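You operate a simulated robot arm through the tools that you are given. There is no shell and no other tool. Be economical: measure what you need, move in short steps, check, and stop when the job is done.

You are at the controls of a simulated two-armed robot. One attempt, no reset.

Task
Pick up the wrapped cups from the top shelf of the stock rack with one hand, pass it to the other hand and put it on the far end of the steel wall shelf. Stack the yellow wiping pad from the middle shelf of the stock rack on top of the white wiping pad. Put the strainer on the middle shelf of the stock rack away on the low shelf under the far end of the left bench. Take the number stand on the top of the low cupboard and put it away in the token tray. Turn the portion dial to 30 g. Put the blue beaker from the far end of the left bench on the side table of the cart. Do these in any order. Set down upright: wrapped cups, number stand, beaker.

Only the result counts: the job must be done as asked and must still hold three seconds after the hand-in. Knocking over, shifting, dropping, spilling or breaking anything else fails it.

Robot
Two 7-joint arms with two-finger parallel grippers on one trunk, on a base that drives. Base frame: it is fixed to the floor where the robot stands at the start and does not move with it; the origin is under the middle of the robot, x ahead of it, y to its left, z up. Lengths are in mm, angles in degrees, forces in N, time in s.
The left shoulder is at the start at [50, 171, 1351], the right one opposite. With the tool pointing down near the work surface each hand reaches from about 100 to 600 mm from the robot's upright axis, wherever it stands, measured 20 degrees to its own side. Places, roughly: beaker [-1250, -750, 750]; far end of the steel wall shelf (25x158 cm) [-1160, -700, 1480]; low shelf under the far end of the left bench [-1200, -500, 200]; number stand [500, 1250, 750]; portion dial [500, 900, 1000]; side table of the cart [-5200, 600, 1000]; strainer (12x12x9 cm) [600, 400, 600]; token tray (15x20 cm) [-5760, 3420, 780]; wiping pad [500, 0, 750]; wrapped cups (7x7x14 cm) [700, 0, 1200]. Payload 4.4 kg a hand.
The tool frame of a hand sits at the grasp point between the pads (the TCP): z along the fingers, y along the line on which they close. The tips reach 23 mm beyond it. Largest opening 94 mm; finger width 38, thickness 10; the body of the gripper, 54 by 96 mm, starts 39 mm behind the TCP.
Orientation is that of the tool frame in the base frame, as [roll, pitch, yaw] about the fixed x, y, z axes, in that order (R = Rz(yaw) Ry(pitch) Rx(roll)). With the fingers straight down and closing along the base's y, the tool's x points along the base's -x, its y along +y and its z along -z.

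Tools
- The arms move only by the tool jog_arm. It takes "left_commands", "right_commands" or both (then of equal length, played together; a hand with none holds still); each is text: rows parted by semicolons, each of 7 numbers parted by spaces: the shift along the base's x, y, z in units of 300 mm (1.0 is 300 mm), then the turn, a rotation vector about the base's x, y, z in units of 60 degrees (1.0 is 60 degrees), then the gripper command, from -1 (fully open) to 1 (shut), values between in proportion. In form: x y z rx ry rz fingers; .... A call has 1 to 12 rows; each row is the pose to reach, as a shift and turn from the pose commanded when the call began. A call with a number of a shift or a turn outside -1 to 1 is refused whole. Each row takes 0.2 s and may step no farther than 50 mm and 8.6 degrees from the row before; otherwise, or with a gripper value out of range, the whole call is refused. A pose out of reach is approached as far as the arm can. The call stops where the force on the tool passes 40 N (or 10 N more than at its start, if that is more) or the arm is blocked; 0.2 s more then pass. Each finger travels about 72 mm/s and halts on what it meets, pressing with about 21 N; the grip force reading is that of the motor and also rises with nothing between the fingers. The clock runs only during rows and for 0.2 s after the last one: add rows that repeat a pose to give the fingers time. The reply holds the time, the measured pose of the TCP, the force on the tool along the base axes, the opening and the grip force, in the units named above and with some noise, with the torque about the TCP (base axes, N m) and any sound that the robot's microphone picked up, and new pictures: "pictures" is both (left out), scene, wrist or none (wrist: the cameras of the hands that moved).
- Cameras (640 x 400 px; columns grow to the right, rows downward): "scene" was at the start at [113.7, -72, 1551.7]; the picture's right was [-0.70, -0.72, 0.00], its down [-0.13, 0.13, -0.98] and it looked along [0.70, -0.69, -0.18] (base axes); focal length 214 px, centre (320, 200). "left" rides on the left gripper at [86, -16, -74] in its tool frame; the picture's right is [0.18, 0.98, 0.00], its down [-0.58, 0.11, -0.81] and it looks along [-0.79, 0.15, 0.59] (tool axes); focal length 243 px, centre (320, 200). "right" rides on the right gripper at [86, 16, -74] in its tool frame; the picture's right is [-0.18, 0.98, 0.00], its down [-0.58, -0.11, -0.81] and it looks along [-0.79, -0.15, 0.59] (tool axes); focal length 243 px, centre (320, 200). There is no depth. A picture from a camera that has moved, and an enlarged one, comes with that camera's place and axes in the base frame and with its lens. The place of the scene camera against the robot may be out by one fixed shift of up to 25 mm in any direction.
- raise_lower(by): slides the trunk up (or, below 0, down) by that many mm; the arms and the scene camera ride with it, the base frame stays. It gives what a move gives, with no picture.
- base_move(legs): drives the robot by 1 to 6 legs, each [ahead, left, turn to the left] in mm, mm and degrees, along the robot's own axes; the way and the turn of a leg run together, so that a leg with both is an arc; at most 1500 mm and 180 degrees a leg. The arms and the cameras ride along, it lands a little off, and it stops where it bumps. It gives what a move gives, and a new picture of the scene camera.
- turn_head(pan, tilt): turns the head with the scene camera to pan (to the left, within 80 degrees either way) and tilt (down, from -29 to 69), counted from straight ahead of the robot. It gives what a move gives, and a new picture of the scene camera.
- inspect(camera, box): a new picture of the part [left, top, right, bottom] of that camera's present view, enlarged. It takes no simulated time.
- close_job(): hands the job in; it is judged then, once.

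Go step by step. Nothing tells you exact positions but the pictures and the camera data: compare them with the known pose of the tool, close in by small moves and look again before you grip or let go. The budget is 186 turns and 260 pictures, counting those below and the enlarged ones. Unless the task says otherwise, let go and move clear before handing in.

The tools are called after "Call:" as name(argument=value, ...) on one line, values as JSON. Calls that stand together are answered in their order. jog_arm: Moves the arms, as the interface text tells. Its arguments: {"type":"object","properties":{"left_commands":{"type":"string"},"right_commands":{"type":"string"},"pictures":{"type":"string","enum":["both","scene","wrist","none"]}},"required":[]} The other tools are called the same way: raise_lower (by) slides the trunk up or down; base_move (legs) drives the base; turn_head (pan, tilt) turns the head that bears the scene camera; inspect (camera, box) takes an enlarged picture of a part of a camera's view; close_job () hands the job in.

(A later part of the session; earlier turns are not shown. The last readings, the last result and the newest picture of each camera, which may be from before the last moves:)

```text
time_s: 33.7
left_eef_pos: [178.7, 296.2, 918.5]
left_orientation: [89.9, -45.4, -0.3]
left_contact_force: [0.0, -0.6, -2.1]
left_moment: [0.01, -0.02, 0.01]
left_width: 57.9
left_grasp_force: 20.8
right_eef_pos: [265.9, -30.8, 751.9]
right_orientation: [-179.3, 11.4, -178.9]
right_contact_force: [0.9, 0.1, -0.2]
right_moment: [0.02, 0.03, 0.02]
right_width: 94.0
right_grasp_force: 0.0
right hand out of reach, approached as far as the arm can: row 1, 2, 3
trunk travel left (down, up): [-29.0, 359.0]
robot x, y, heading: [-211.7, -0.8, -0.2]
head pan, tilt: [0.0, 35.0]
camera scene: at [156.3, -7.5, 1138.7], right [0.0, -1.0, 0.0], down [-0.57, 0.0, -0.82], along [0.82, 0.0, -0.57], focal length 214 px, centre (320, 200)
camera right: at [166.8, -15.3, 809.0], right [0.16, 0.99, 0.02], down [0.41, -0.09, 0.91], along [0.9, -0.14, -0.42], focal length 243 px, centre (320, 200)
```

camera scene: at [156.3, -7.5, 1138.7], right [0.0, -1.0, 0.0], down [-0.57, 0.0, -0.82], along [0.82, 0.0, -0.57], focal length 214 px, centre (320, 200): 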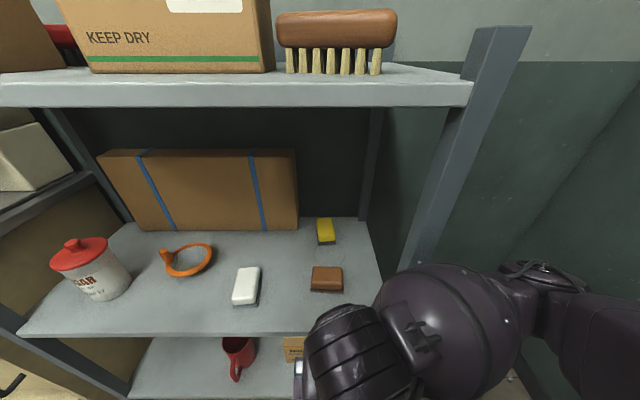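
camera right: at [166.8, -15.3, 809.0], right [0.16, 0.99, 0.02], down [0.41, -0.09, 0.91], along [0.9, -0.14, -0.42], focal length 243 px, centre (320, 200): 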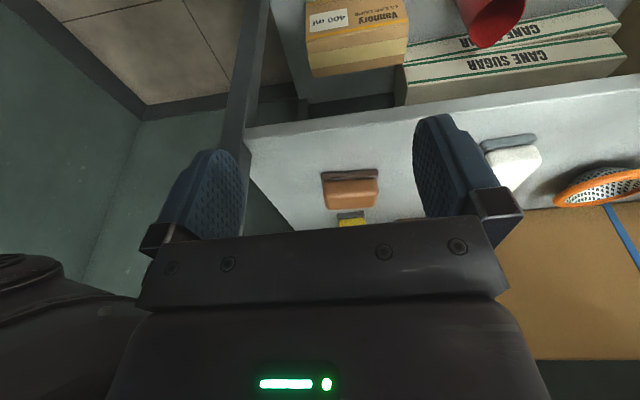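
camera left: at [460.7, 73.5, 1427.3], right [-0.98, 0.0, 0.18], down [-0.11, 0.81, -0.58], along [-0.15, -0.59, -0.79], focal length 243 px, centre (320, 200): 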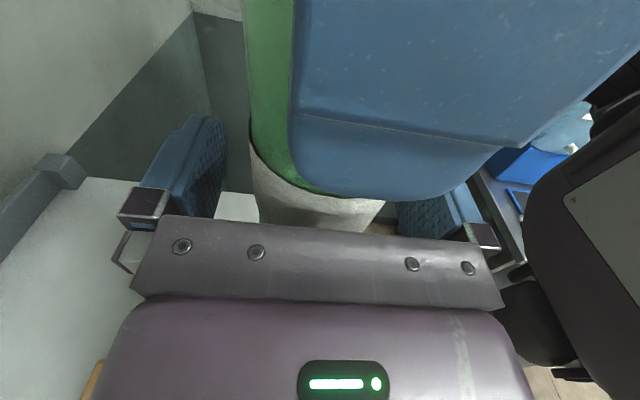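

Call:
jog_arm(right_commands="0.1 0 0 0 0 0 -1; 0.2 0 0 0 0 0 -1; 0.3 0 0 0 0 0 -1; 0.4 0 0 0 0 0 -1; 0.5 0 0 0 0 0 -1; 0.6 0 0 0 0 0 -1; 0.7 0 0 0 0 0 -1; 0.7 0 0 0 0 0 -1", pictures="both")

```text
time_s: 35.7
left_eef_pos: [79.6, 297.6, 926.7]
left_orientation: [89.8, -46.6, -0.2]
left_contact_force: [0.1, 0.4, -1.2]
left_moment: [-0.03, 0.05, 0.04]
left_width: 57.9
left_grasp_force: 21.4
right_eef_pos: [347.4, -15.0, 747.8]
right_orientation: [-179.1, 9.5, -174.5]
right_contact_force: [-0.2, 0.5, 0.4]
right_moment: [0.06, 0.04, 0.01]
right_width: 93.9
right_grasp_force: 0.1
trunk travel left (down, up): [-29.0, 359.0]
robot x, y, heading: [-304.9, 0.3, -0.4]
head pan, tilt: [0.0, 35.0]
stopped in row 8 (right hand): the arm was blocked; the commanded pose is now the measured one
camera scene: at [53.7, -5.6, 1146.1], right [-0.01, -1.0, 0.0], down [-0.57, 0.0, -0.82], along [0.82, -0.01, -0.57], focal length 214 px, centre (320, 200)
camera right: at [249.2, -7.2, 806.4], right [0.09, 1.0, 0.02], down [0.45, -0.05, 0.89], along [0.89, -0.07, -0.45], focal length 243 px, centre (320, 200)
```

scene: 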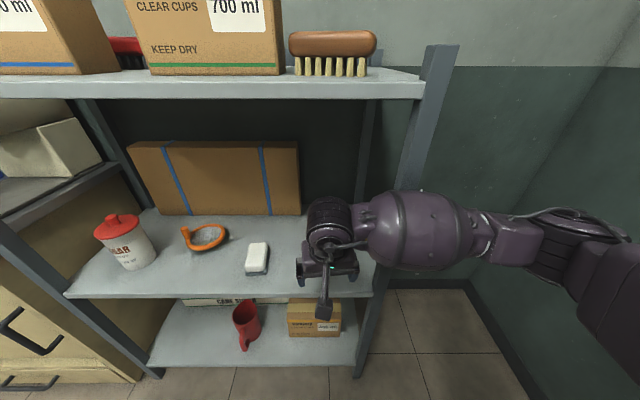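
right: 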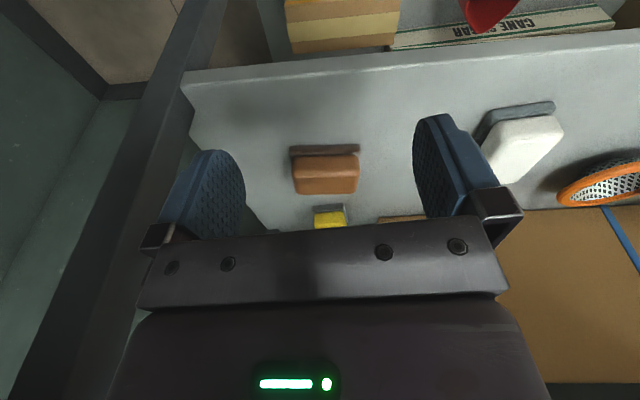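

The forearm pressed on the post and pushed the base back, but the rack and its goods are unmoved. The left arm suits these pads better, so I'll place the cups first: back off, raise the trunk and look toward the wall shelf.

Call:
base_move(legs=[[-200, 0, 0]])

Call:
raise_lower(by=330)

Call:
turn_head(pan=-80, tilt=20)

```text
time_s: 37.3
left_eef_pos: [-113.0, 298.8, 918.6]
left_orientation: [90.1, -45.5, -0.1]
left_contact_force: [-1.1, 0.2, -2.7]
left_moment: [0.02, 0.04, 0.01]
left_width: 57.9
left_grasp_force: 21.1
right_eef_pos: [159.3, -14.8, 735.4]
right_orientation: [-179.3, 9.0, -175.1]
right_contact_force: [-0.9, -1.4, 0.3]
right_moment: [0.01, -0.01, -0.03]
right_width: 93.9
right_grasp_force: 0.0
trunk travel left (down, up): [-29.0, 359.0]
robot x, y, heading: [-496.5, -0.7, -0.2]
head pan, tilt: [0.0, 35.0]
camera scene: at [-132.6, -5.5, 1138.9], right [0.0, -1.0, 0.0], down [-0.57, 0.0, -0.82], along [0.82, 0.0, -0.57], focal length 214 px, centre (320, 200)
```

scene: 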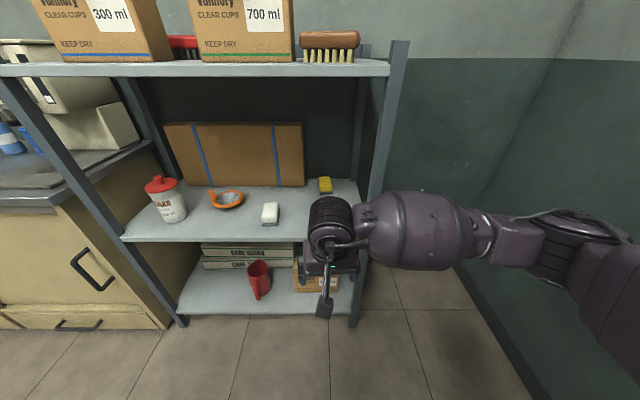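

```text
time_s: 40.6
left_eef_pos: [-112.6, 298.1, 1247.6]
left_orientation: [89.9, -45.3, 0.0]
left_contact_force: [0.7, 0.8, -1.4]
left_moment: [0.02, 0.01, 0.02]
left_width: 57.8
left_grasp_force: 21.5
right_eef_pos: [160.7, -15.7, 1064.5]
right_orientation: [-179.2, 8.8, -175.0]
right_contact_force: [-1.5, 0.2, 0.0]
right_moment: [-0.03, 0.0, 0.01]
right_width: 93.8
right_grasp_force: 0.0
trunk travel left (down, up): [-359.0, 29.0]
robot x, y, heading: [-499.0, 4.6, -0.2]
head pan, tilt: [0.0, 35.0]
```

```text
time_s: 42.1
left_eef_pos: [-111.7, 297.3, 1249.0]
left_orientation: [90.0, -45.4, 0.0]
left_contact_force: [0.2, 0.4, -2.0]
left_moment: [0.0, 0.02, 0.02]
left_width: 57.8
left_grasp_force: 21.1
right_eef_pos: [160.5, -15.4, 1064.5]
right_orientation: [-179.2, 8.8, -175.1]
right_contact_force: [0.0, 0.5, 0.3]
right_moment: [0.02, 0.0, 0.03]
right_width: 94.1
right_grasp_force: 0.1
trunk travel left (down, up): [-359.0, 29.0]
robot x, y, heading: [-502.4, 1.8, -0.3]
head pan, tilt: [-80.0, 20.0]
camera scene: at [-437.8, -97.2, 1536.5], right [-0.98, -0.17, 0.0], down [-0.06, 0.34, -0.94], along [0.16, -0.93, -0.34], focal length 214 px, centre (320, 200)
```

scene: 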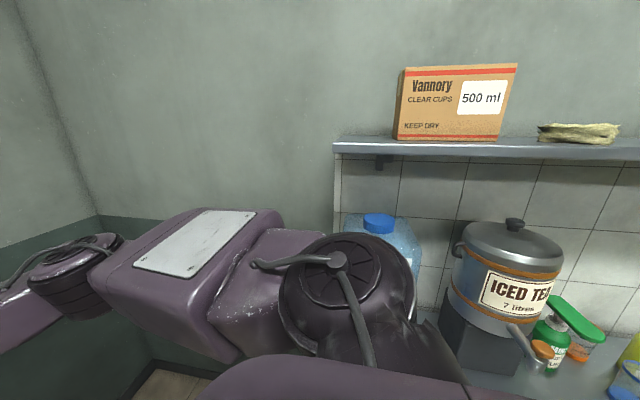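

Raising kept the hands tilted, so I'll level the cups again and pull the right hand in, then look further along the wall shelf.

Call:
jog_arm(left_commands="0 0 0.02 0 -0.11 0 1; 0 0 0.05 0 -0.22 0 1; 0 0 0.1 0 -0.33 0 1; 0 0 0.15 0 -0.44 0 1; 0 0 0.2 0 -0.55 0 1; 0 0 0.25 0 -0.66 0 1; 0 0 0.3 0 -0.757 0 1; 0 0 0.3 0 -0.757 0 1", right_commands="-0.12 -0.04 0.05 0 0.03 0 -1; -0.24 -0.08 0.1 0 0.06 0 -1; -0.36 -0.12 0.15 0 0.09 0 -1; -0.48 -0.16 0.2 0 0.12 0 -1; -0.6 -0.2 0.25 0 0.15 0 -1; -0.72 -0.24 0.3 0 0.15 0 -1; -0.84 -0.28 0.35 0 0.15 0 -1; -0.84 -0.28 0.35 0 0.15 0 -1", pictures="scene")

Call:
turn_head(pan=80, tilt=20)

```text
time_s: 43.9
left_eef_pos: [-111.6, 299.4, 1337.9]
left_orientation: [-90.7, -89.2, -179.4]
left_contact_force: [-0.3, 0.2, -2.4]
left_moment: [-0.03, 0.0, -0.02]
left_width: 57.9
left_grasp_force: 21.1
right_eef_pos: [-92.4, -98.6, 1170.7]
right_orientation: [-179.9, -0.2, -175.1]
right_contact_force: [-0.2, -0.4, -0.3]
right_moment: [0.01, 0.03, 0.0]
right_width: 94.1
right_grasp_force: 0.1
trunk travel left (down, up): [-359.0, 29.0]
robot x, y, heading: [-501.8, 0.1, 0.0]
head pan, tilt: [-80.0, 20.0]
camera scene: at [-437.2, -96.6, 1536.5], right [-0.98, -0.17, 0.0], down [-0.06, 0.34, -0.94], along [0.16, -0.93, -0.34], focal length 214 px, centre (320, 200)
```

scene: 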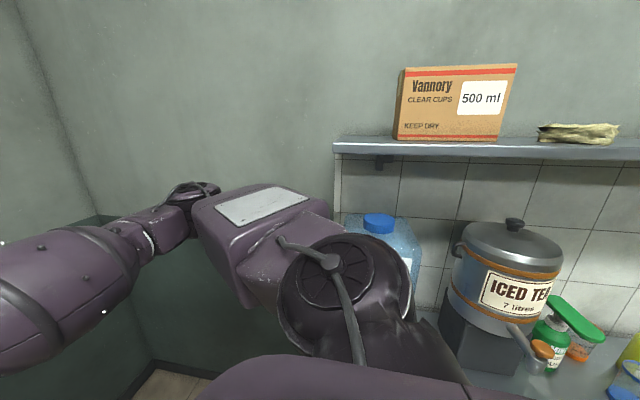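

```text
time_s: 46.4
left_eef_pos: [-111.3, 297.0, 1337.8]
left_orientation: [-92.2, -89.2, -177.8]
left_contact_force: [1.5, 0.8, -1.5]
left_moment: [-0.03, 0.0, 0.03]
left_width: 57.7
left_grasp_force: 20.8
right_eef_pos: [-91.8, -98.8, 1172.3]
right_orientation: [180.0, -0.1, -175.1]
right_contact_force: [-0.1, 1.2, -0.1]
right_moment: [0.0, -0.01, 0.02]
right_width: 94.0
right_grasp_force: 0.1
trunk travel left (down, up): [-359.0, 29.0]
robot x, y, heading: [-502.7, -0.6, 0.0]
head pan, tilt: [80.0, 20.0]
camera scene: at [-437.8, 86.2, 1536.5], right [0.98, -0.17, 0.0], down [-0.06, -0.34, -0.94], along [0.16, 0.93, -0.34], focal length 214 px, centre (320, 200)
```

scene: 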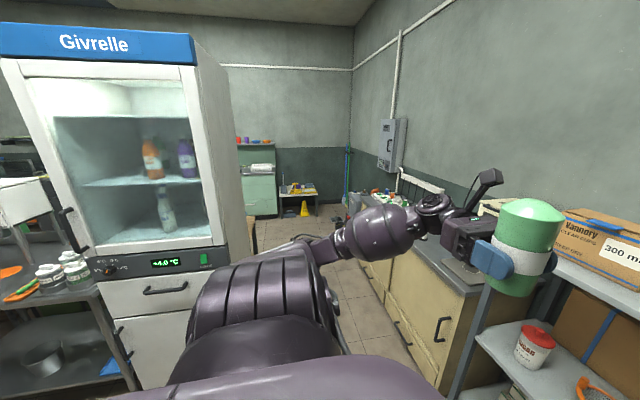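

Call:
turn_head(pan=-80, tilt=55)

Call:
turn_head(pan=80, tilt=50)

```text
time_s: 48.8
left_eef_pos: [-111.9, 297.6, 1337.2]
left_orientation: [-92.0, -89.3, -177.9]
left_contact_force: [-0.4, -0.3, -1.8]
left_moment: [-0.04, -0.03, 0.02]
left_width: 57.9
left_grasp_force: 20.8
right_eef_pos: [-92.6, -98.4, 1171.8]
right_orientation: [179.9, -0.1, -175.1]
right_contact_force: [-0.1, 0.4, -0.7]
right_moment: [-0.02, -0.02, 0.01]
right_width: 93.9
right_grasp_force: 0.2
trunk travel left (down, up): [-359.0, 29.0]
robot x, y, heading: [-502.8, 0.4, 0.1]
head pan, tilt: [-80.0, 55.0]
camera scene: at [-441.4, -76.5, 1484.4], right [-0.98, -0.17, 0.0], down [-0.14, 0.81, -0.57], along [0.1, -0.56, -0.82], focal length 214 px, centre (320, 200)
```

scene: 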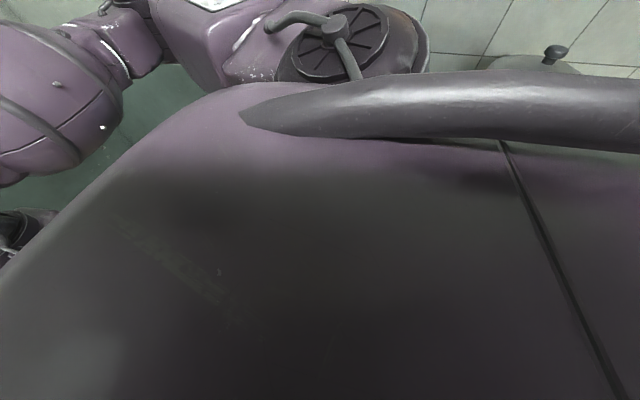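

```text
time_s: 51.3
left_eef_pos: [-111.8, 297.1, 1339.6]
left_orientation: [-92.0, -89.2, -178.0]
left_contact_force: [0.0, -0.1, -1.3]
left_moment: [0.03, 0.0, -0.02]
left_width: 58.1
left_grasp_force: 21.6
right_eef_pos: [-91.4, -99.7, 1171.1]
right_orientation: [-180.0, -0.1, -175.1]
right_contact_force: [-0.7, -0.8, -0.1]
right_moment: [-0.01, 0.01, -0.01]
right_width: 93.7
right_grasp_force: 0.1
trunk travel left (down, up): [-359.0, 29.0]
robot x, y, heading: [-500.2, 1.1, -0.4]
head pan, tilt: [80.0, 50.0]
camera scene: at [-440.6, 70.3, 1490.9], right [0.98, -0.17, 0.0], down [-0.13, -0.75, -0.64], along [0.11, 0.63, -0.77], focal length 214 px, centre (320, 200)
```

scene: 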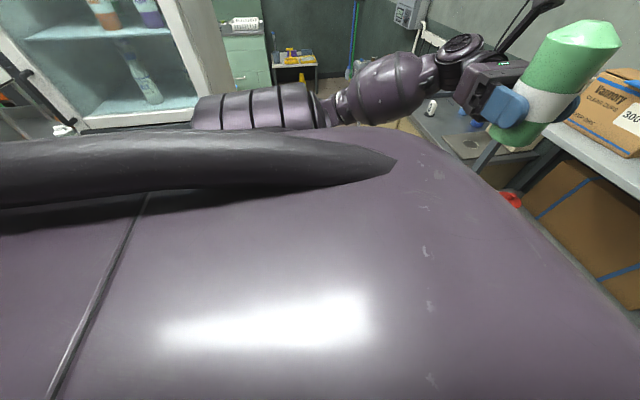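

Call:
base_move(legs=[[0, 100, -45]])

Call:
turn_head(pan=-45, tilt=25)

```text
time_s: 53.2
left_eef_pos: [9.1, 169.4, 1336.7]
left_orientation: [-90.0, -89.2, 154.5]
left_contact_force: [0.0, 0.4, -1.2]
left_moment: [-0.05, 0.02, 0.0]
left_width: 57.9
left_grasp_force: 21.3
right_eef_pos: [-142.9, -197.1, 1171.0]
right_orientation: [-179.9, -0.2, 159.4]
right_contact_force: [1.0, -0.1, -0.3]
right_moment: [0.0, -0.03, -0.02]
right_width: 94.0
right_grasp_force: 0.1
trunk travel left (down, up): [-359.0, 29.0]
robot x, y, heading: [-466.9, 71.0, -25.4]
head pan, tilt: [80.0, 50.0]
stopped in leg 1: the robot was blocked; the commanded pose is now the measured one
camera scene: at [-382.0, 101.2, 1490.8], right [0.81, -0.58, 0.0], down [-0.45, -0.62, -0.64], along [0.37, 0.52, -0.77], focal length 214 px, centre (320, 200)
```

scene: 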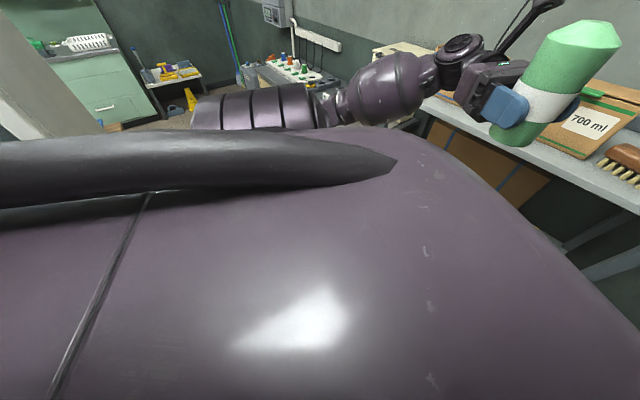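

```text
time_s: 55.2
left_eef_pos: [8.1, 169.9, 1337.4]
left_orientation: [-93.0, -89.1, 157.4]
left_contact_force: [-0.1, 0.4, -2.1]
left_moment: [0.0, -0.02, 0.01]
left_width: 57.6
left_grasp_force: 21.4
right_eef_pos: [-145.3, -197.0, 1171.0]
right_orientation: [-179.9, -0.1, 159.4]
right_contact_force: [-1.2, 0.2, 0.3]
right_moment: [0.03, -0.03, 0.02]
right_width: 93.7
right_grasp_force: 0.0
trunk travel left (down, up): [-359.0, 29.0]
robot x, y, heading: [-471.0, 67.6, -25.4]
head pan, tilt: [-45.0, 25.0]
camera scene: at [-397.1, -48.8, 1528.4], right [-0.94, -0.33, 0.0], down [-0.14, 0.4, -0.91], along [0.3, -0.85, -0.42], focal length 214 px, centre (320, 200)
```

scene: 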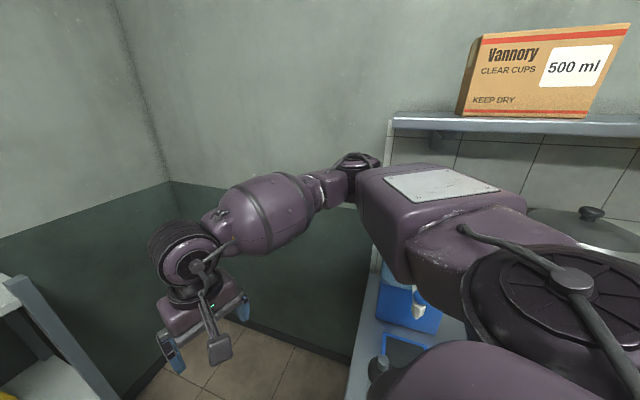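

The base met the bench on my right (the fridge is at y≈720 on the left). I'll move to the middle of the aisle, then turn.

Call:
base_move(legs=[[-60, 170, 0]])

Call:
base_move(legs=[[0, 0, -65]])

Call:
turn_head(pan=0, tilt=25)

```text
time_s: 57.3
left_eef_pos: [24.8, 348.0, 1339.0]
left_orientation: [-91.8, -89.2, 156.4]
left_contact_force: [0.1, 0.3, -1.8]
left_moment: [0.01, -0.02, 0.02]
left_width: 57.7
left_grasp_force: 20.9
right_eef_pos: [-125.0, -20.0, 1170.7]
right_orientation: [180.0, -0.3, 159.6]
right_contact_force: [-0.6, 0.3, 0.3]
right_moment: [-0.02, 0.04, -0.05]
right_width: 93.8
right_grasp_force: 0.0
trunk travel left (down, up): [-359.0, 29.0]
robot x, y, heading: [-451.9, 247.7, -25.5]
head pan, tilt: [-45.0, 25.0]
camera scene: at [-379.2, 128.6, 1528.4], right [-0.94, -0.34, 0.0], down [-0.14, 0.4, -0.91], along [0.31, -0.85, -0.42], focal length 214 px, centre (320, 200)
```

scene: 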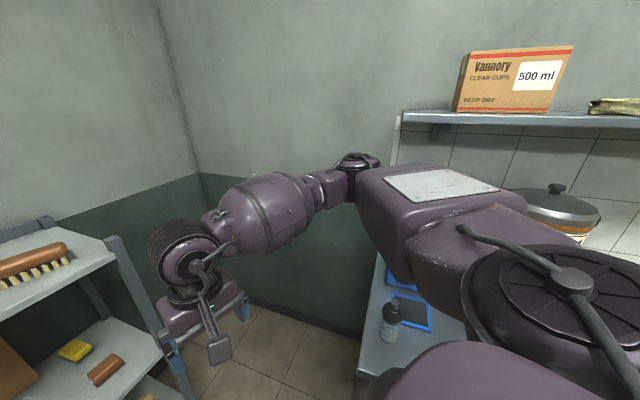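

```text
time_s: 60.6
left_eef_pos: [-163.0, -149.1, 1337.6]
left_orientation: [-93.3, -89.2, 92.1]
left_contact_force: [0.5, 0.2, -2.0]
left_moment: [0.0, -0.02, -0.01]
left_width: 57.9
left_grasp_force: 20.8
right_eef_pos: [-560.6, -160.4, 1169.9]
right_orientation: [180.0, -0.2, 93.6]
right_contact_force: [0.2, 0.4, 0.2]
right_moment: [0.02, 0.02, 0.0]
right_width: 94.1
right_grasp_force: 0.2
trunk travel left (down, up): [-359.0, 29.0]
robot x, y, heading: [-452.6, 244.7, -91.0]
head pan, tilt: [-45.0, 25.0]
camera scene: at [-528.7, 118.8, 1528.4], right [-0.69, 0.72, 0.0], down [0.3, 0.29, -0.91], along [-0.65, -0.63, -0.42], focal length 214 px, centre (320, 200)
```

scene: 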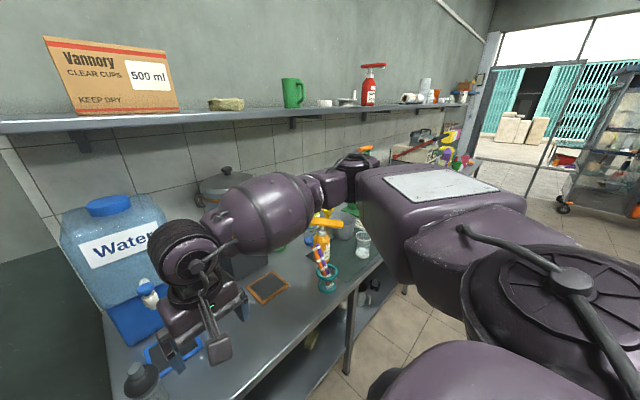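

```text
time_s: 61.7
left_eef_pos: [-164.0, -148.7, 1337.6]
left_orientation: [-92.9, -89.1, 91.8]
left_contact_force: [-0.9, -0.3, -1.0]
left_moment: [0.03, 0.02, -0.02]
left_width: 57.6
left_grasp_force: 20.9
right_eef_pos: [-560.3, -160.7, 1170.2]
right_orientation: [179.9, -0.2, 93.6]
right_contact_force: [-0.3, -0.5, 0.9]
right_moment: [-0.01, -0.02, 0.02]
right_width: 94.1
right_grasp_force: 0.0
trunk travel left (down, up): [-359.0, 29.0]
robot x, y, heading: [-450.9, 246.4, -91.3]
head pan, tilt: [0.0, 25.0]
camera scene: at [-464.0, 90.6, 1528.4], right [-1.0, 0.02, 0.0], down [0.01, 0.42, -0.91], along [-0.02, -0.91, -0.42], focal length 214 px, centre (320, 200)
```

scene: 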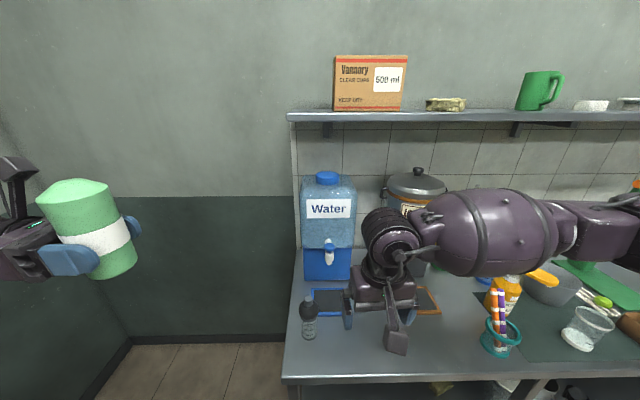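

The wall shelf begins at x≈-384 and runs along the wall to about x≈-1960, so its far end is farther on. I'll drive sideways to my right along it.

Call:
base_move(legs=[[0, -900, 0]])

Call:
turn_head(pan=-35, tilt=20)

```text
time_s: 70.0
left_eef_pos: [-1063.6, -131.7, 1338.4]
left_orientation: [-93.0, -89.1, 91.6]
left_contact_force: [0.1, 0.8, -1.2]
left_moment: [0.04, -0.03, -0.02]
left_width: 57.7
left_grasp_force: 20.8
right_eef_pos: [-1461.1, -140.4, 1171.0]
right_orientation: [180.0, -0.2, 93.6]
right_contact_force: [0.1, 0.3, 0.9]
right_moment: [0.0, -0.01, -0.03]
right_width: 94.0
right_grasp_force: 0.0
trunk travel left (down, up): [-359.0, 29.0]
robot x, y, heading: [-1349.6, 263.4, -91.4]
head pan, tilt: [0.0, 25.0]
camera scene: at [-1363.4, 109.9, 1528.4], right [-1.0, 0.02, 0.0], down [0.01, 0.42, -0.91], along [-0.02, -0.91, -0.42], focal length 214 px, centre (320, 200)
```

scene: 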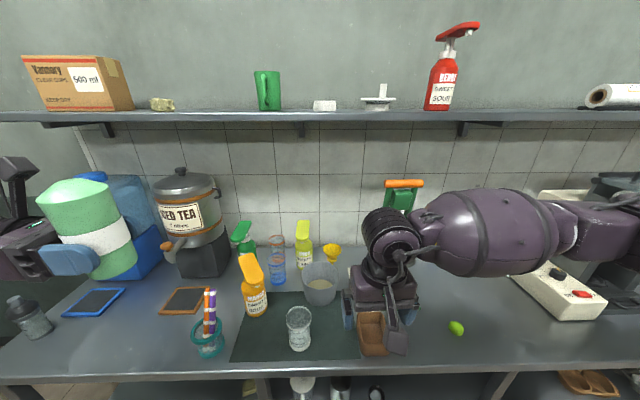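

```text
time_s: 71.0
left_eef_pos: [-1063.7, -131.4, 1337.9]
left_orientation: [-93.1, -89.2, 91.6]
left_contact_force: [-0.5, -0.5, -1.3]
left_moment: [0.0, 0.01, 0.01]
left_width: 57.8
left_grasp_force: 21.2
right_eef_pos: [-1461.4, -141.3, 1170.7]
right_orientation: [-180.0, -0.3, 93.6]
right_contact_force: [0.4, -0.2, -0.5]
right_moment: [-0.02, 0.02, -0.01]
right_width: 94.1
right_grasp_force: 0.0
trunk travel left (down, up): [-359.0, 29.0]
robot x, y, heading: [-1350.7, 262.9, -91.4]
head pan, tilt: [-35.0, 20.0]
camera scene: at [-1416.3, 126.9, 1536.5], right [-0.81, 0.59, 0.0], down [0.2, 0.28, -0.94], along [-0.56, -0.76, -0.34], focal length 214 px, centre (320, 200)
```

scene: 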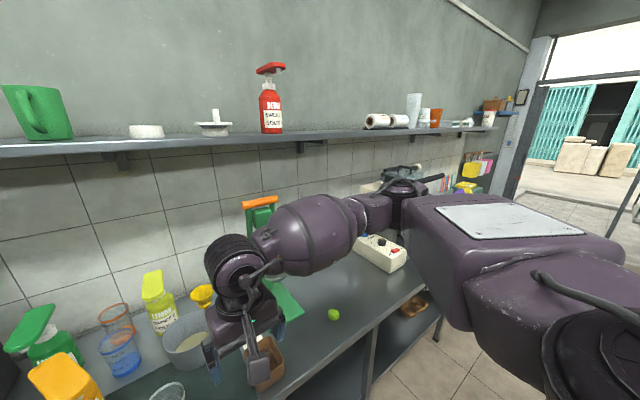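

Call:
inspect(camera="scene", box=[240, 60, 540, 220])

```text
2.13 times, centred on (390, 140) of scene
camera zoom: at [-1416.3, 126.9, 1536.5], right [-0.81, 0.59, 0.0], down [0.2, 0.28, -0.94], along [-0.56, -0.76, -0.34], focal length 458 px, centre (171, 328)
```

zoom: 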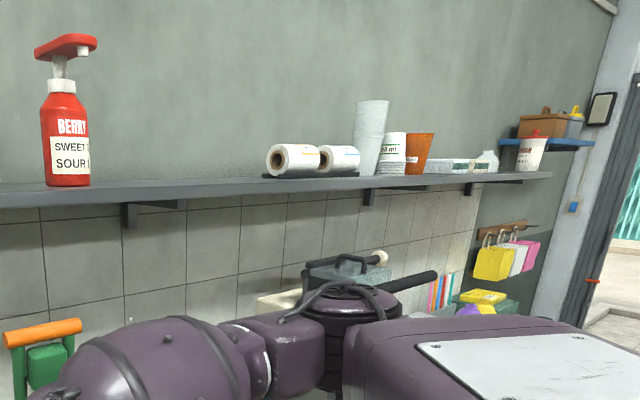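

The "far end" place matches the stretch x≈-384…-1964 (the blue beaker lies there too). There's a gap on the shelf at x≈-1000 between the sponge and the green mug. I'll turn the left hand to point at the wall and raise it.

Call:
jog_arm(left_commands="0 0 0.08 0 0 0.13 1; 0 0 0.16 0 0 0.26 1; 0 0 0.24 0 0 0.39 1; 0 0 0.32 0 0 0.52 1; 0 0 0.4 0 0 0.65 1; 0 0 0.48 0 0 0.78 1; 0 0 0.48 0 0 0.78 1", pictures="none")

Call:
jog_arm(left_commands="0 0 0.06 0 0 0.12 1; 0 0 0.12 0 0 0.24 1; 0 0 0.18 0 0 0.36 1; 0 0 0.24 0 0 0.48 1; 0 0 0.3 0 0 0.6 1; 0 0 0.36 0 0 0.72 1; 0 0 0.36 0 0 0.72 1", pictures="wrist")

Call:
turn_head(pan=0, tilt=15)

```text
time_s: 72.6
left_eef_pos: [-1062.8, -130.8, 1481.4]
left_orientation: [-94.3, -89.3, 139.5]
left_contact_force: [1.1, -1.2, -2.2]
left_moment: [-0.02, 0.04, -0.06]
left_width: 57.7
left_grasp_force: 20.7
right_eef_pos: [-1458.3, -141.5, 1170.8]
right_orientation: [-180.0, -0.2, 93.6]
right_contact_force: [-0.9, 0.2, -0.5]
right_moment: [-0.01, 0.03, -0.01]
right_width: 94.0
right_grasp_force: 0.0
trunk travel left (down, up): [-359.0, 29.0]
robot x, y, heading: [-1353.7, 267.5, -91.2]
head pan, tilt: [-35.0, 20.0]
```

```text
time_s: 74.2
left_eef_pos: [-864.6, 54.8, 1484.7]
left_orientation: [-64.4, -87.8, 149.4]
left_contact_force: [1.1, -0.3, -2.6]
left_moment: [0.0, 0.01, -0.04]
left_width: 57.6
left_grasp_force: 20.5
left hand out of reach, approached as far as the arm can: row 1, 2, 3, 4, 5, 6, 7
right_eef_pos: [-1458.6, -140.7, 1170.5]
right_orientation: [-179.9, -0.2, 93.7]
right_contact_force: [0.6, 0.1, -0.1]
right_moment: [-0.03, 0.04, 0.02]
right_width: 94.3
right_grasp_force: 0.0
trunk travel left (down, up): [-359.0, 29.0]
robot x, y, heading: [-1348.5, 265.5, -91.2]
head pan, tilt: [-35.0, 20.0]
camera left: at [-844.7, 128.7, 1569.5], right [-0.98, 0.09, 0.15], down [-0.02, 0.8, -0.6], along [-0.17, -0.59, -0.79], focal length 243 px, centre (320, 200)
```

left: 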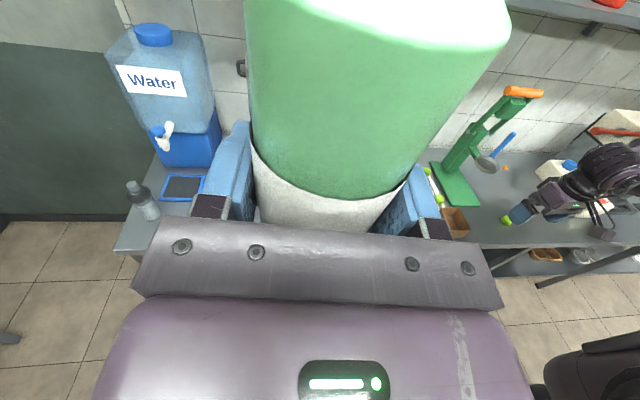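

```text
time_s: 75.2
left_eef_pos: [-866.1, 53.4, 1485.4]
left_orientation: [-67.0, -87.8, 151.8]
left_contact_force: [-0.3, -0.5, -2.3]
left_moment: [0.0, -0.02, 0.0]
left_width: 57.6
left_grasp_force: 20.1
right_eef_pos: [-1460.3, -140.8, 1170.2]
right_orientation: [-180.0, -0.2, 93.5]
right_contact_force: [-0.8, 0.2, 0.2]
right_moment: [0.03, -0.03, 0.01]
right_width: 93.9
right_grasp_force: 0.0
trunk travel left (down, up): [-359.0, 29.0]
robot x, y, heading: [-1353.1, 266.2, -91.3]
head pan, tilt: [0.0, 15.0]
camera scene: at [-1363.0, 108.4, 1544.6], right [-1.0, 0.02, 0.0], down [0.01, 0.26, -0.97], along [-0.02, -0.97, -0.26], focal length 214 px, centre (320, 200)
```

scene: 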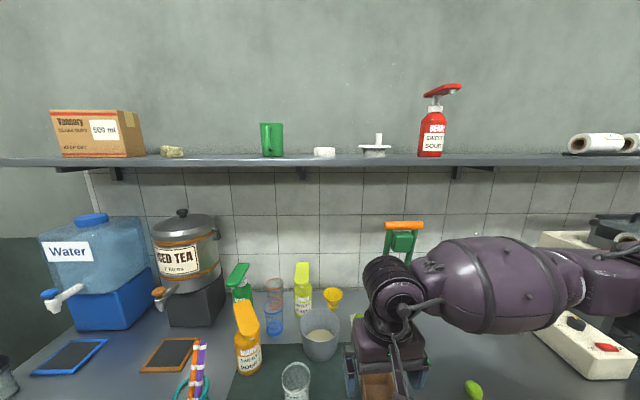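

Call:
jog_arm(left_commands="0 -0.1 0 0 0 0 1; 0 -0.2 0 0 0 0 1; 0 -0.3 0 0 0 0 1; 0 -0.4 0 0 0 0 1; 0 -0.5 0 0 0 0 1; 0 -0.6 0 0 0 0 1; 0 -0.6 0 0 0 0 1", pictures="both")

```text
time_s: 76.8
left_eef_pos: [-786.8, -87.3, 1478.1]
left_orientation: [-64.2, -87.7, 148.8]
left_contact_force: [-0.1, 0.1, -0.6]
left_moment: [0.03, -0.02, -0.01]
left_width: 57.7
left_grasp_force: 21.0
left hand out of reach, approached as far as the arm can: row 1, 2, 3, 4, 5, 6, 7
right_eef_pos: [-1461.0, -139.9, 1171.5]
right_orientation: [180.0, -0.1, 93.7]
right_contact_force: [0.9, -0.4, -0.5]
right_moment: [-0.01, -0.01, 0.01]
right_width: 93.9
right_grasp_force: 0.1
trunk travel left (down, up): [-359.0, 29.0]
robot x, y, heading: [-1351.6, 267.5, -91.1]
head pan, tilt: [0.0, 15.0]
camera scene: at [-1363.4, 109.4, 1544.7], right [-1.0, 0.02, 0.0], down [0.01, 0.26, -0.97], along [-0.02, -0.97, -0.26], focal length 214 px, centre (320, 200)
camera left: at [-766.9, -12.7, 1563.7], right [-0.98, 0.1, 0.15], down [-0.01, 0.8, -0.6], along [-0.18, -0.59, -0.79], focal length 243 px, centre (320, 200)
```

scene: 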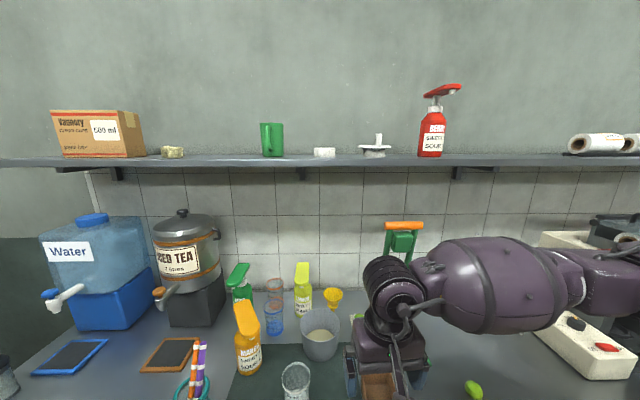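
left: 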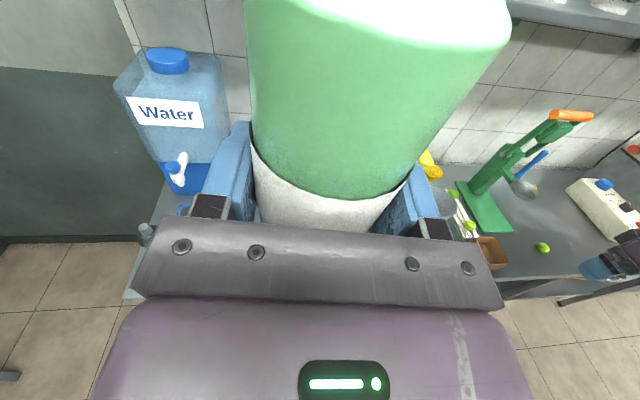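

Straight ahead is outside the wrist's range, so I'll use a 45° diagonal approach, which was reachable.

Call:
jog_arm(left_commands="0 0 0 0 0 -0.12 1; 0 0 0 0 0 -0.24 1; 0 0 0 0 0 -0.36 1; 0 0 0 0 0 -0.48 1; 0 0 0 0 0 -0.6 1; 0 0 0 0 0 -0.72 1; 0 0 0 0 0 -0.72 1; 0 0 0 0 0 -0.72 1", pictures="wrist")

```text
time_s: 78.6
left_eef_pos: [-787.2, -87.2, 1475.5]
left_orientation: [-65.4, -87.8, 107.1]
left_contact_force: [0.1, 0.5, -1.8]
left_moment: [0.0, -0.03, 0.03]
left_width: 57.7
left_grasp_force: 20.7
right_eef_pos: [-1459.4, -140.4, 1171.3]
right_orientation: [-179.9, -0.2, 93.6]
right_contact_force: [0.4, -0.7, 0.2]
right_moment: [0.0, -0.02, 0.03]
right_width: 93.8
right_grasp_force: 0.1
trunk travel left (down, up): [-359.0, 29.0]
robot x, y, heading: [-1348.2, 265.1, -91.2]
head pan, tilt: [0.0, 15.0]
camera left: at [-722.5, -46.9, 1560.7], right [-0.66, 0.74, 0.15], down [0.54, 0.6, -0.6], along [-0.53, -0.31, -0.79], focal length 243 px, centre (320, 200)
```

left: 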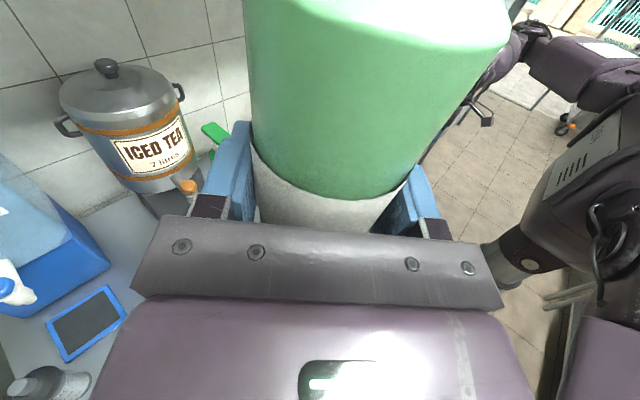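

Call:
jog_arm(left_commands="-0.1 -0.07 0.04 0.01 0.002 0 1; -0.2 -0.14 0.08 0.02 0.005 0 1; -0.3 -0.21 0.12 0.03 0.01 0 1; -0.4 -0.28 0.16 0.035 0.01 0 1; -0.5 -0.35 0.2 0.035 0.01 0 1; -0.6 -0.42 0.24 0.035 0.01 0 1; -0.7 -0.49 0.28 0.035 0.01 0 1; -0.8 -0.56 0.3 0.035 0.01 0 1; -0.93 -0.56 0.3 0.035 0.01 0 1; -0.93 -0.56 0.3 0.035 0.01 0 1", pictures="scene")

```text
time_s: 80.8
left_eef_pos: [-1066.1, -253.3, 1564.9]
left_orientation: [-42.1, -90.0, 84.0]
left_contact_force: [0.7, 0.8, -1.3]
left_moment: [-0.03, 0.03, -0.04]
left_width: 57.4
left_grasp_force: 20.5
right_eef_pos: [-1460.1, -141.4, 1171.7]
right_orientation: [-179.9, -0.2, 93.6]
right_contact_force: [0.0, -0.5, 1.1]
right_moment: [0.01, -0.01, 0.0]
right_width: 93.8
right_grasp_force: 0.1
trunk travel left (down, up): [-359.0, 29.0]
robot x, y, heading: [-1354.1, 265.4, -91.3]
head pan, tilt: [0.0, 15.0]
camera scene: at [-1362.1, 108.3, 1544.6], right [-1.0, 0.02, 0.0], down [0.01, 0.26, -0.97], along [-0.02, -0.97, -0.26], focal length 214 px, centre (320, 200)
```

scene: 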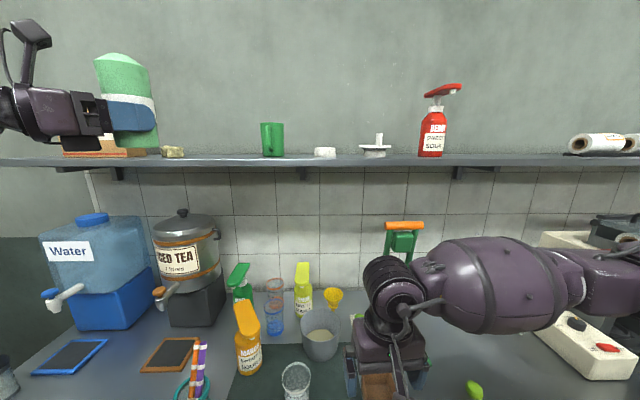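

The cups are level now. I'll drive forward toward the bench with a slight shift left, then look from here.

Call:
base_move(legs=[[170, 70, 0]])

Call:
jog_arm(left_commands="0 -0.1 0 0 0 0 1; 0 -0.2 0 0 0 0 1; 0 -0.3 0 0 0 0 1; 0 -0.4 0 0 0 0 1; 0 -0.5 0 0 0 0 1; 0 -0.5 0 0 0 0 1", pictures="both")

```text
time_s: 82.3
left_eef_pos: [-1001.2, -422.8, 1564.8]
left_orientation: [-170.3, -89.9, -148.0]
left_contact_force: [0.5, 0.1, -0.7]
left_moment: [-0.02, 0.01, -0.02]
left_width: 57.7
left_grasp_force: 21.3
right_eef_pos: [-1394.2, -310.4, 1170.6]
right_orientation: [180.0, -0.3, 93.5]
right_contact_force: [0.2, -0.4, 0.2]
right_moment: [0.0, 0.0, -0.03]
right_width: 94.1
right_grasp_force: 0.2
trunk travel left (down, up): [-359.0, 29.0]
robot x, y, heading: [-1282.1, 98.9, -91.3]
head pan, tilt: [0.0, 15.0]
camera scene: at [-1296.6, -60.7, 1544.5], right [-1.0, 0.02, 0.0], down [0.01, 0.26, -0.97], along [-0.02, -0.97, -0.26], focal length 214 px, centre (320, 200)
```

scene: 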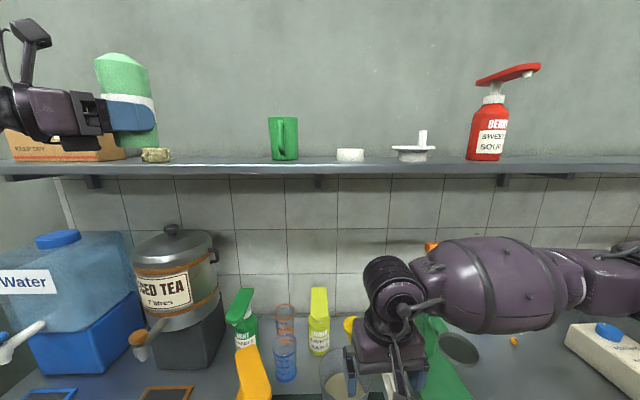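

```text
time_s: 83.7
left_eef_pos: [-1000.7, -572.1, 1563.5]
left_orientation: [-93.3, -89.9, 135.0]
left_contact_force: [0.4, 0.8, -2.1]
left_moment: [0.0, -0.03, -0.01]
left_width: 57.6
left_grasp_force: 20.3
right_eef_pos: [-1393.1, -310.2, 1171.8]
right_orientation: [179.9, 0.0, 93.5]
right_contact_force: [-0.2, -0.1, 0.0]
right_moment: [-0.05, 0.01, -0.01]
right_width: 94.2
right_grasp_force: 0.0
trunk travel left (down, up): [-359.0, 29.0]
robot x, y, heading: [-1283.6, 100.9, -91.4]
head pan, tilt: [0.0, 15.0]
camera scene: at [-1296.5, -59.0, 1544.7], right [-1.0, 0.02, 0.0], down [0.01, 0.26, -0.97], along [-0.02, -0.97, -0.26], focal length 214 px, centre (320, 200)
camera left: at [-936.1, -534.0, 1649.7], right [-0.66, 0.73, 0.18], down [0.53, 0.62, -0.58], along [-0.54, -0.28, -0.79], focal length 243 px, centre (320, 200)
```

scene: 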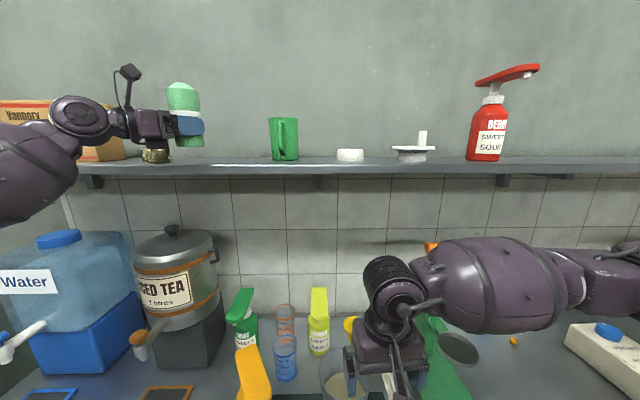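
left: 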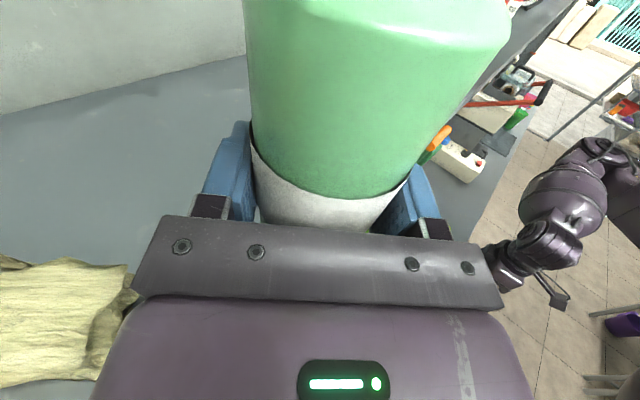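

Call:
jog_arm(left_commands="-0.1 0 0 0 0 0 1; -0.2 -0.05 0 0 0 0 1; -0.217 -0.16 0 0 0 0 1; -0.217 -0.27 0 0 0 0 1; -0.217 -0.27 0 0 0 0 1", pictures="both")

Call:
inspect(camera="scene", box=[80, 60, 320, 200])

```text
time_s: 84.9
left_eef_pos: [-1065.6, -653.6, 1566.0]
left_orientation: [-77.4, -90.0, 119.2]
left_contact_force: [0.0, 0.8, -1.2]
left_moment: [-0.01, 0.01, 0.02]
left_width: 57.6
left_grasp_force: 20.7
right_eef_pos: [-1394.3, -308.3, 1170.5]
right_orientation: [179.9, -0.1, 93.5]
right_contact_force: [-0.8, -1.1, 0.3]
right_moment: [-0.01, 0.01, 0.03]
right_width: 93.9
right_grasp_force: 0.0
trunk travel left (down, up): [-359.0, 29.0]
robot x, y, heading: [-1284.8, 96.7, -91.2]
head pan, tilt: [0.0, 15.0]
camera scene: at [-1296.2, -59.0, 1544.7], right [-1.0, 0.02, 0.0], down [0.01, 0.26, -0.97], along [-0.02, -0.97, -0.26], focal length 214 px, centre (320, 200)
camera left: at [-1000.3, -616.5, 1651.8], right [-0.66, 0.73, 0.18], down [0.53, 0.62, -0.58], along [-0.54, -0.28, -0.79], focal length 243 px, centre (320, 200)
```

scene: 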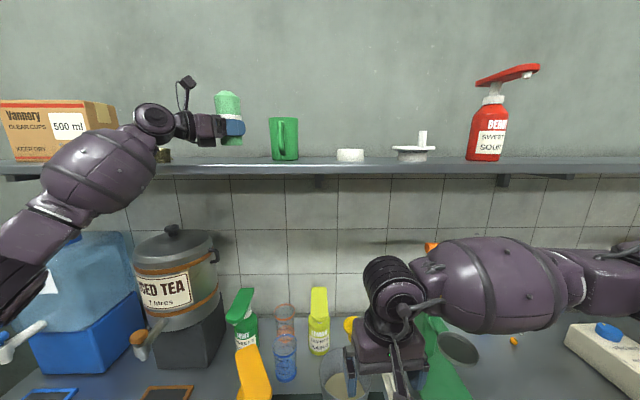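
left: 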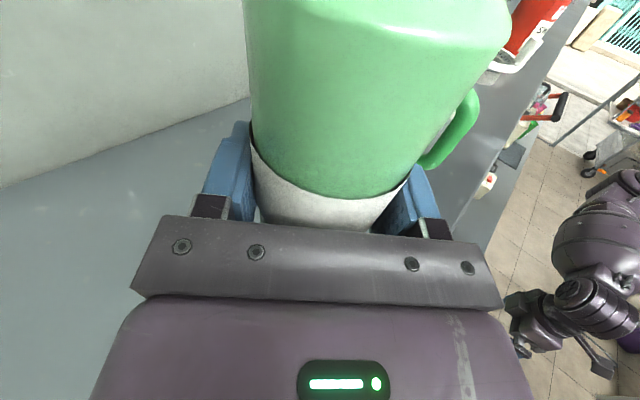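

```text
2.67 times, centred on (200, 130) of scene
camera zoom: at [-1296.2, -59.0, 1544.7], right [-1.0, 0.02, 0.0], down [0.01, 0.26, -0.97], along [-0.02, -0.97, -0.26], focal length 572 px, centre (640, 387)
```

zoom: 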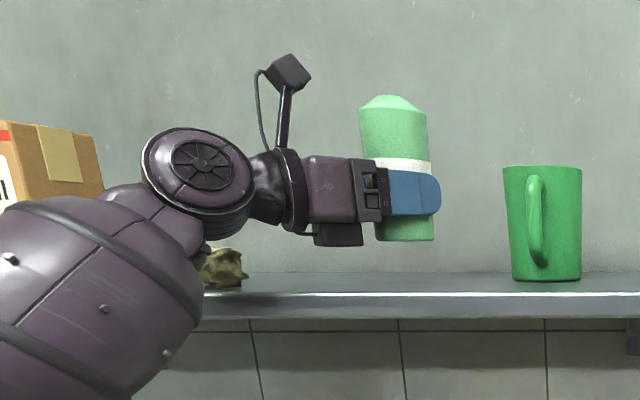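

Call:
jog_arm(left_commands="0 0 -0.04 0 0 0 1; 0 0 -0.08 0 0 0 1; 0 0 -0.08 0 0 0 1", pictures="none")

Call:
inspect(camera="scene", box=[140, 80, 300, 190])

```text
time_s: 85.7
left_eef_pos: [-1067.9, -653.2, 1540.9]
left_orientation: [-121.8, -89.9, 163.8]
left_contact_force: [0.4, 0.3, -1.3]
left_moment: [0.01, 0.01, -0.02]
left_width: 57.6
left_grasp_force: 21.4
right_eef_pos: [-1394.9, -308.9, 1171.0]
right_orientation: [180.0, -0.1, 93.5]
right_contact_force: [-0.5, -0.1, 0.0]
right_moment: [0.02, -0.03, 0.03]
right_width: 94.0
right_grasp_force: 0.0
trunk travel left (down, up): [-359.0, 29.0]
robot x, y, heading: [-1287.1, 94.4, -91.4]
head pan, tilt: [0.0, 15.0]
```

```text
3.64 times, centred on (220, 135) of scene
camera zoom: at [-1297.0, -59.9, 1544.6], right [-1.0, 0.02, 0.0], down [0.01, 0.26, -0.97], along [-0.02, -0.97, -0.26], focal length 780 px, centre (684, 436)
```

zoom: 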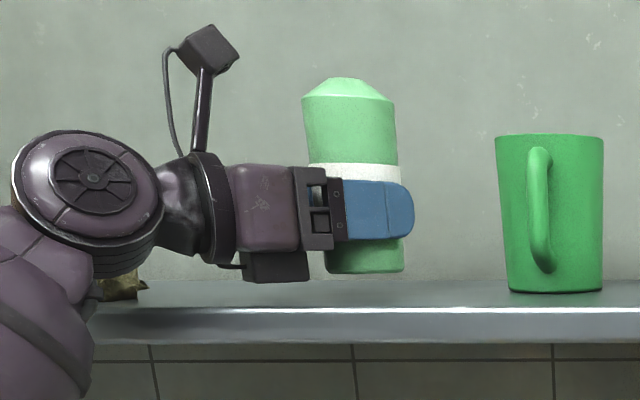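

Call:
jog_arm(left_commands="0 0 -0.02 0.03 -0.03 0 1; 0 0 -0.04 0.059 -0.059 0 1; 0 0 -0.047 0.059 -0.059 0 1; 0 0 -0.047 0.059 -0.059 0 1", pictures="none")

Call:
inspect(camera="scene", box=[140, 80, 300, 190])

```text
time_s: 86.7
left_eef_pos: [-1067.0, -653.5, 1527.3]
left_orientation: [177.4, -84.9, -135.6]
left_contact_force: [0.2, 0.1, -1.8]
left_moment: [-0.02, 0.03, -0.03]
left_width: 57.6
left_grasp_force: 21.1
right_eef_pos: [-1394.9, -310.1, 1172.1]
right_orientation: [-180.0, -0.3, 93.5]
right_contact_force: [0.0, 0.2, -0.6]
right_moment: [-0.01, -0.02, -0.01]
right_width: 94.2
right_grasp_force: 0.0
trunk travel left (down, up): [-359.0, 29.0]
robot x, y, heading: [-1287.6, 98.7, -91.4]
head pan, tilt: [0.0, 15.0]
```

```text
3.64 times, centred on (220, 135) of scene
camera zoom: at [-1296.9, -59.9, 1544.6], right [-1.0, 0.02, 0.0], down [0.01, 0.26, -0.97], along [-0.02, -0.97, -0.26], focal length 780 px, centre (684, 436)
```

zoom: 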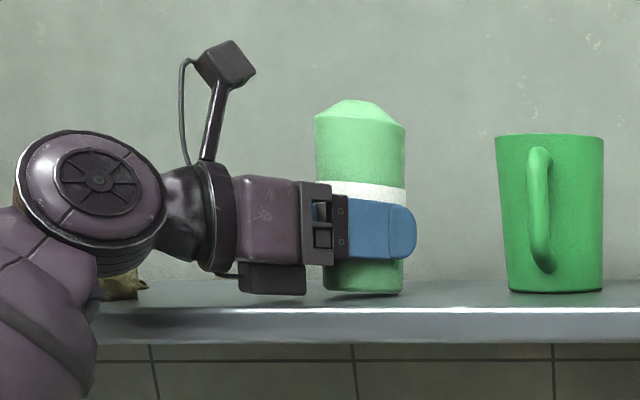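

Almost down; small steps until contact.

Call:
jog_arm(left_commands="0 0 -0.007 0 0 0 1; 0 0 -0.013 0 0 0 1; 0 0 -0.013 0 0 0 1", pictures="none")

Call:
inspect(camera="scene", box=[160, 100, 280, 180])

```text
time_s: 87.5
left_eef_pos: [-1066.0, -652.8, 1524.8]
left_orientation: [178.2, -85.1, -136.4]
left_contact_force: [0.4, -3.0, 9.0]
left_moment: [-0.36, 0.1, 0.07]
left_width: 57.5
left_grasp_force: 21.5
right_eef_pos: [-1395.2, -309.7, 1171.3]
right_orientation: [-180.0, -0.2, 93.6]
right_contact_force: [-1.3, 0.4, 0.0]
right_moment: [-0.01, -0.01, 0.0]
right_width: 94.2
right_grasp_force: 0.0
trunk travel left (down, up): [-359.0, 29.0]
robot x, y, heading: [-1284.7, 92.8, -91.1]
head pan, tilt: [0.0, 15.0]
```

```text
5.00 times, centred on (220, 140) of scene
camera zoom: at [-1297.1, -59.6, 1544.8], right [-1.0, 0.02, 0.0], down [0.01, 0.26, -0.97], along [-0.02, -0.97, -0.26], focal length 1072 px, centre (820, 500)
```

zoom: 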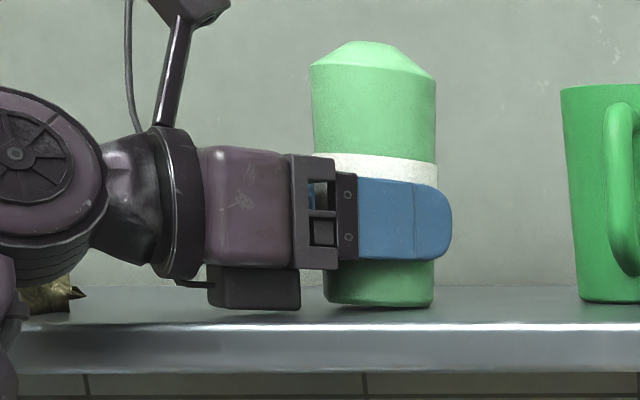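

Call:
jog_arm(left_commands="0 0 0 0 0 0 -0.24; 0 0 0 0 0 0 -0.3; 0 0 0 0 0 0 -0.4; 0 0 0 0 0 0 -0.7; 0 0 0 0 0 0 -1; 0 0 0 0 0 0 -1", pictures="none")

Call:
inspect(camera="scene", box=[140, 80, 300, 190])

```text
time_s: 88.9
left_eef_pos: [-1065.5, -653.0, 1523.9]
left_orientation: [177.4, -84.9, -135.7]
left_contact_force: [0.3, 1.1, 3.7]
left_moment: [0.07, -0.15, 0.05]
left_width: 94.1
left_grasp_force: 0.1
right_eef_pos: [-1395.4, -309.1, 1171.2]
right_orientation: [-180.0, -0.1, 93.5]
right_contact_force: [0.2, 0.5, -0.5]
right_moment: [-0.01, -0.01, -0.01]
right_width: 93.7
right_grasp_force: 0.1
trunk travel left (down, up): [-359.0, 29.0]
robot x, y, heading: [-1284.2, 96.0, -91.7]
head pan, tilt: [0.0, 15.0]
```

```text
3.64 times, centred on (220, 135) of scene
camera zoom: at [-1297.2, -59.3, 1544.7], right [-1.0, 0.02, 0.0], down [0.01, 0.26, -0.97], along [-0.02, -0.97, -0.26], focal length 780 px, centre (684, 436)
```

zoom: 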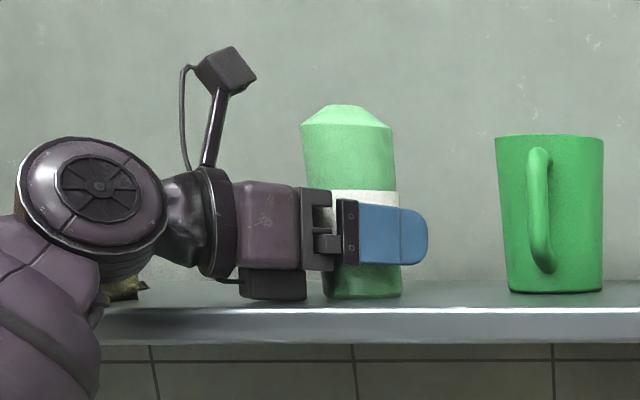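

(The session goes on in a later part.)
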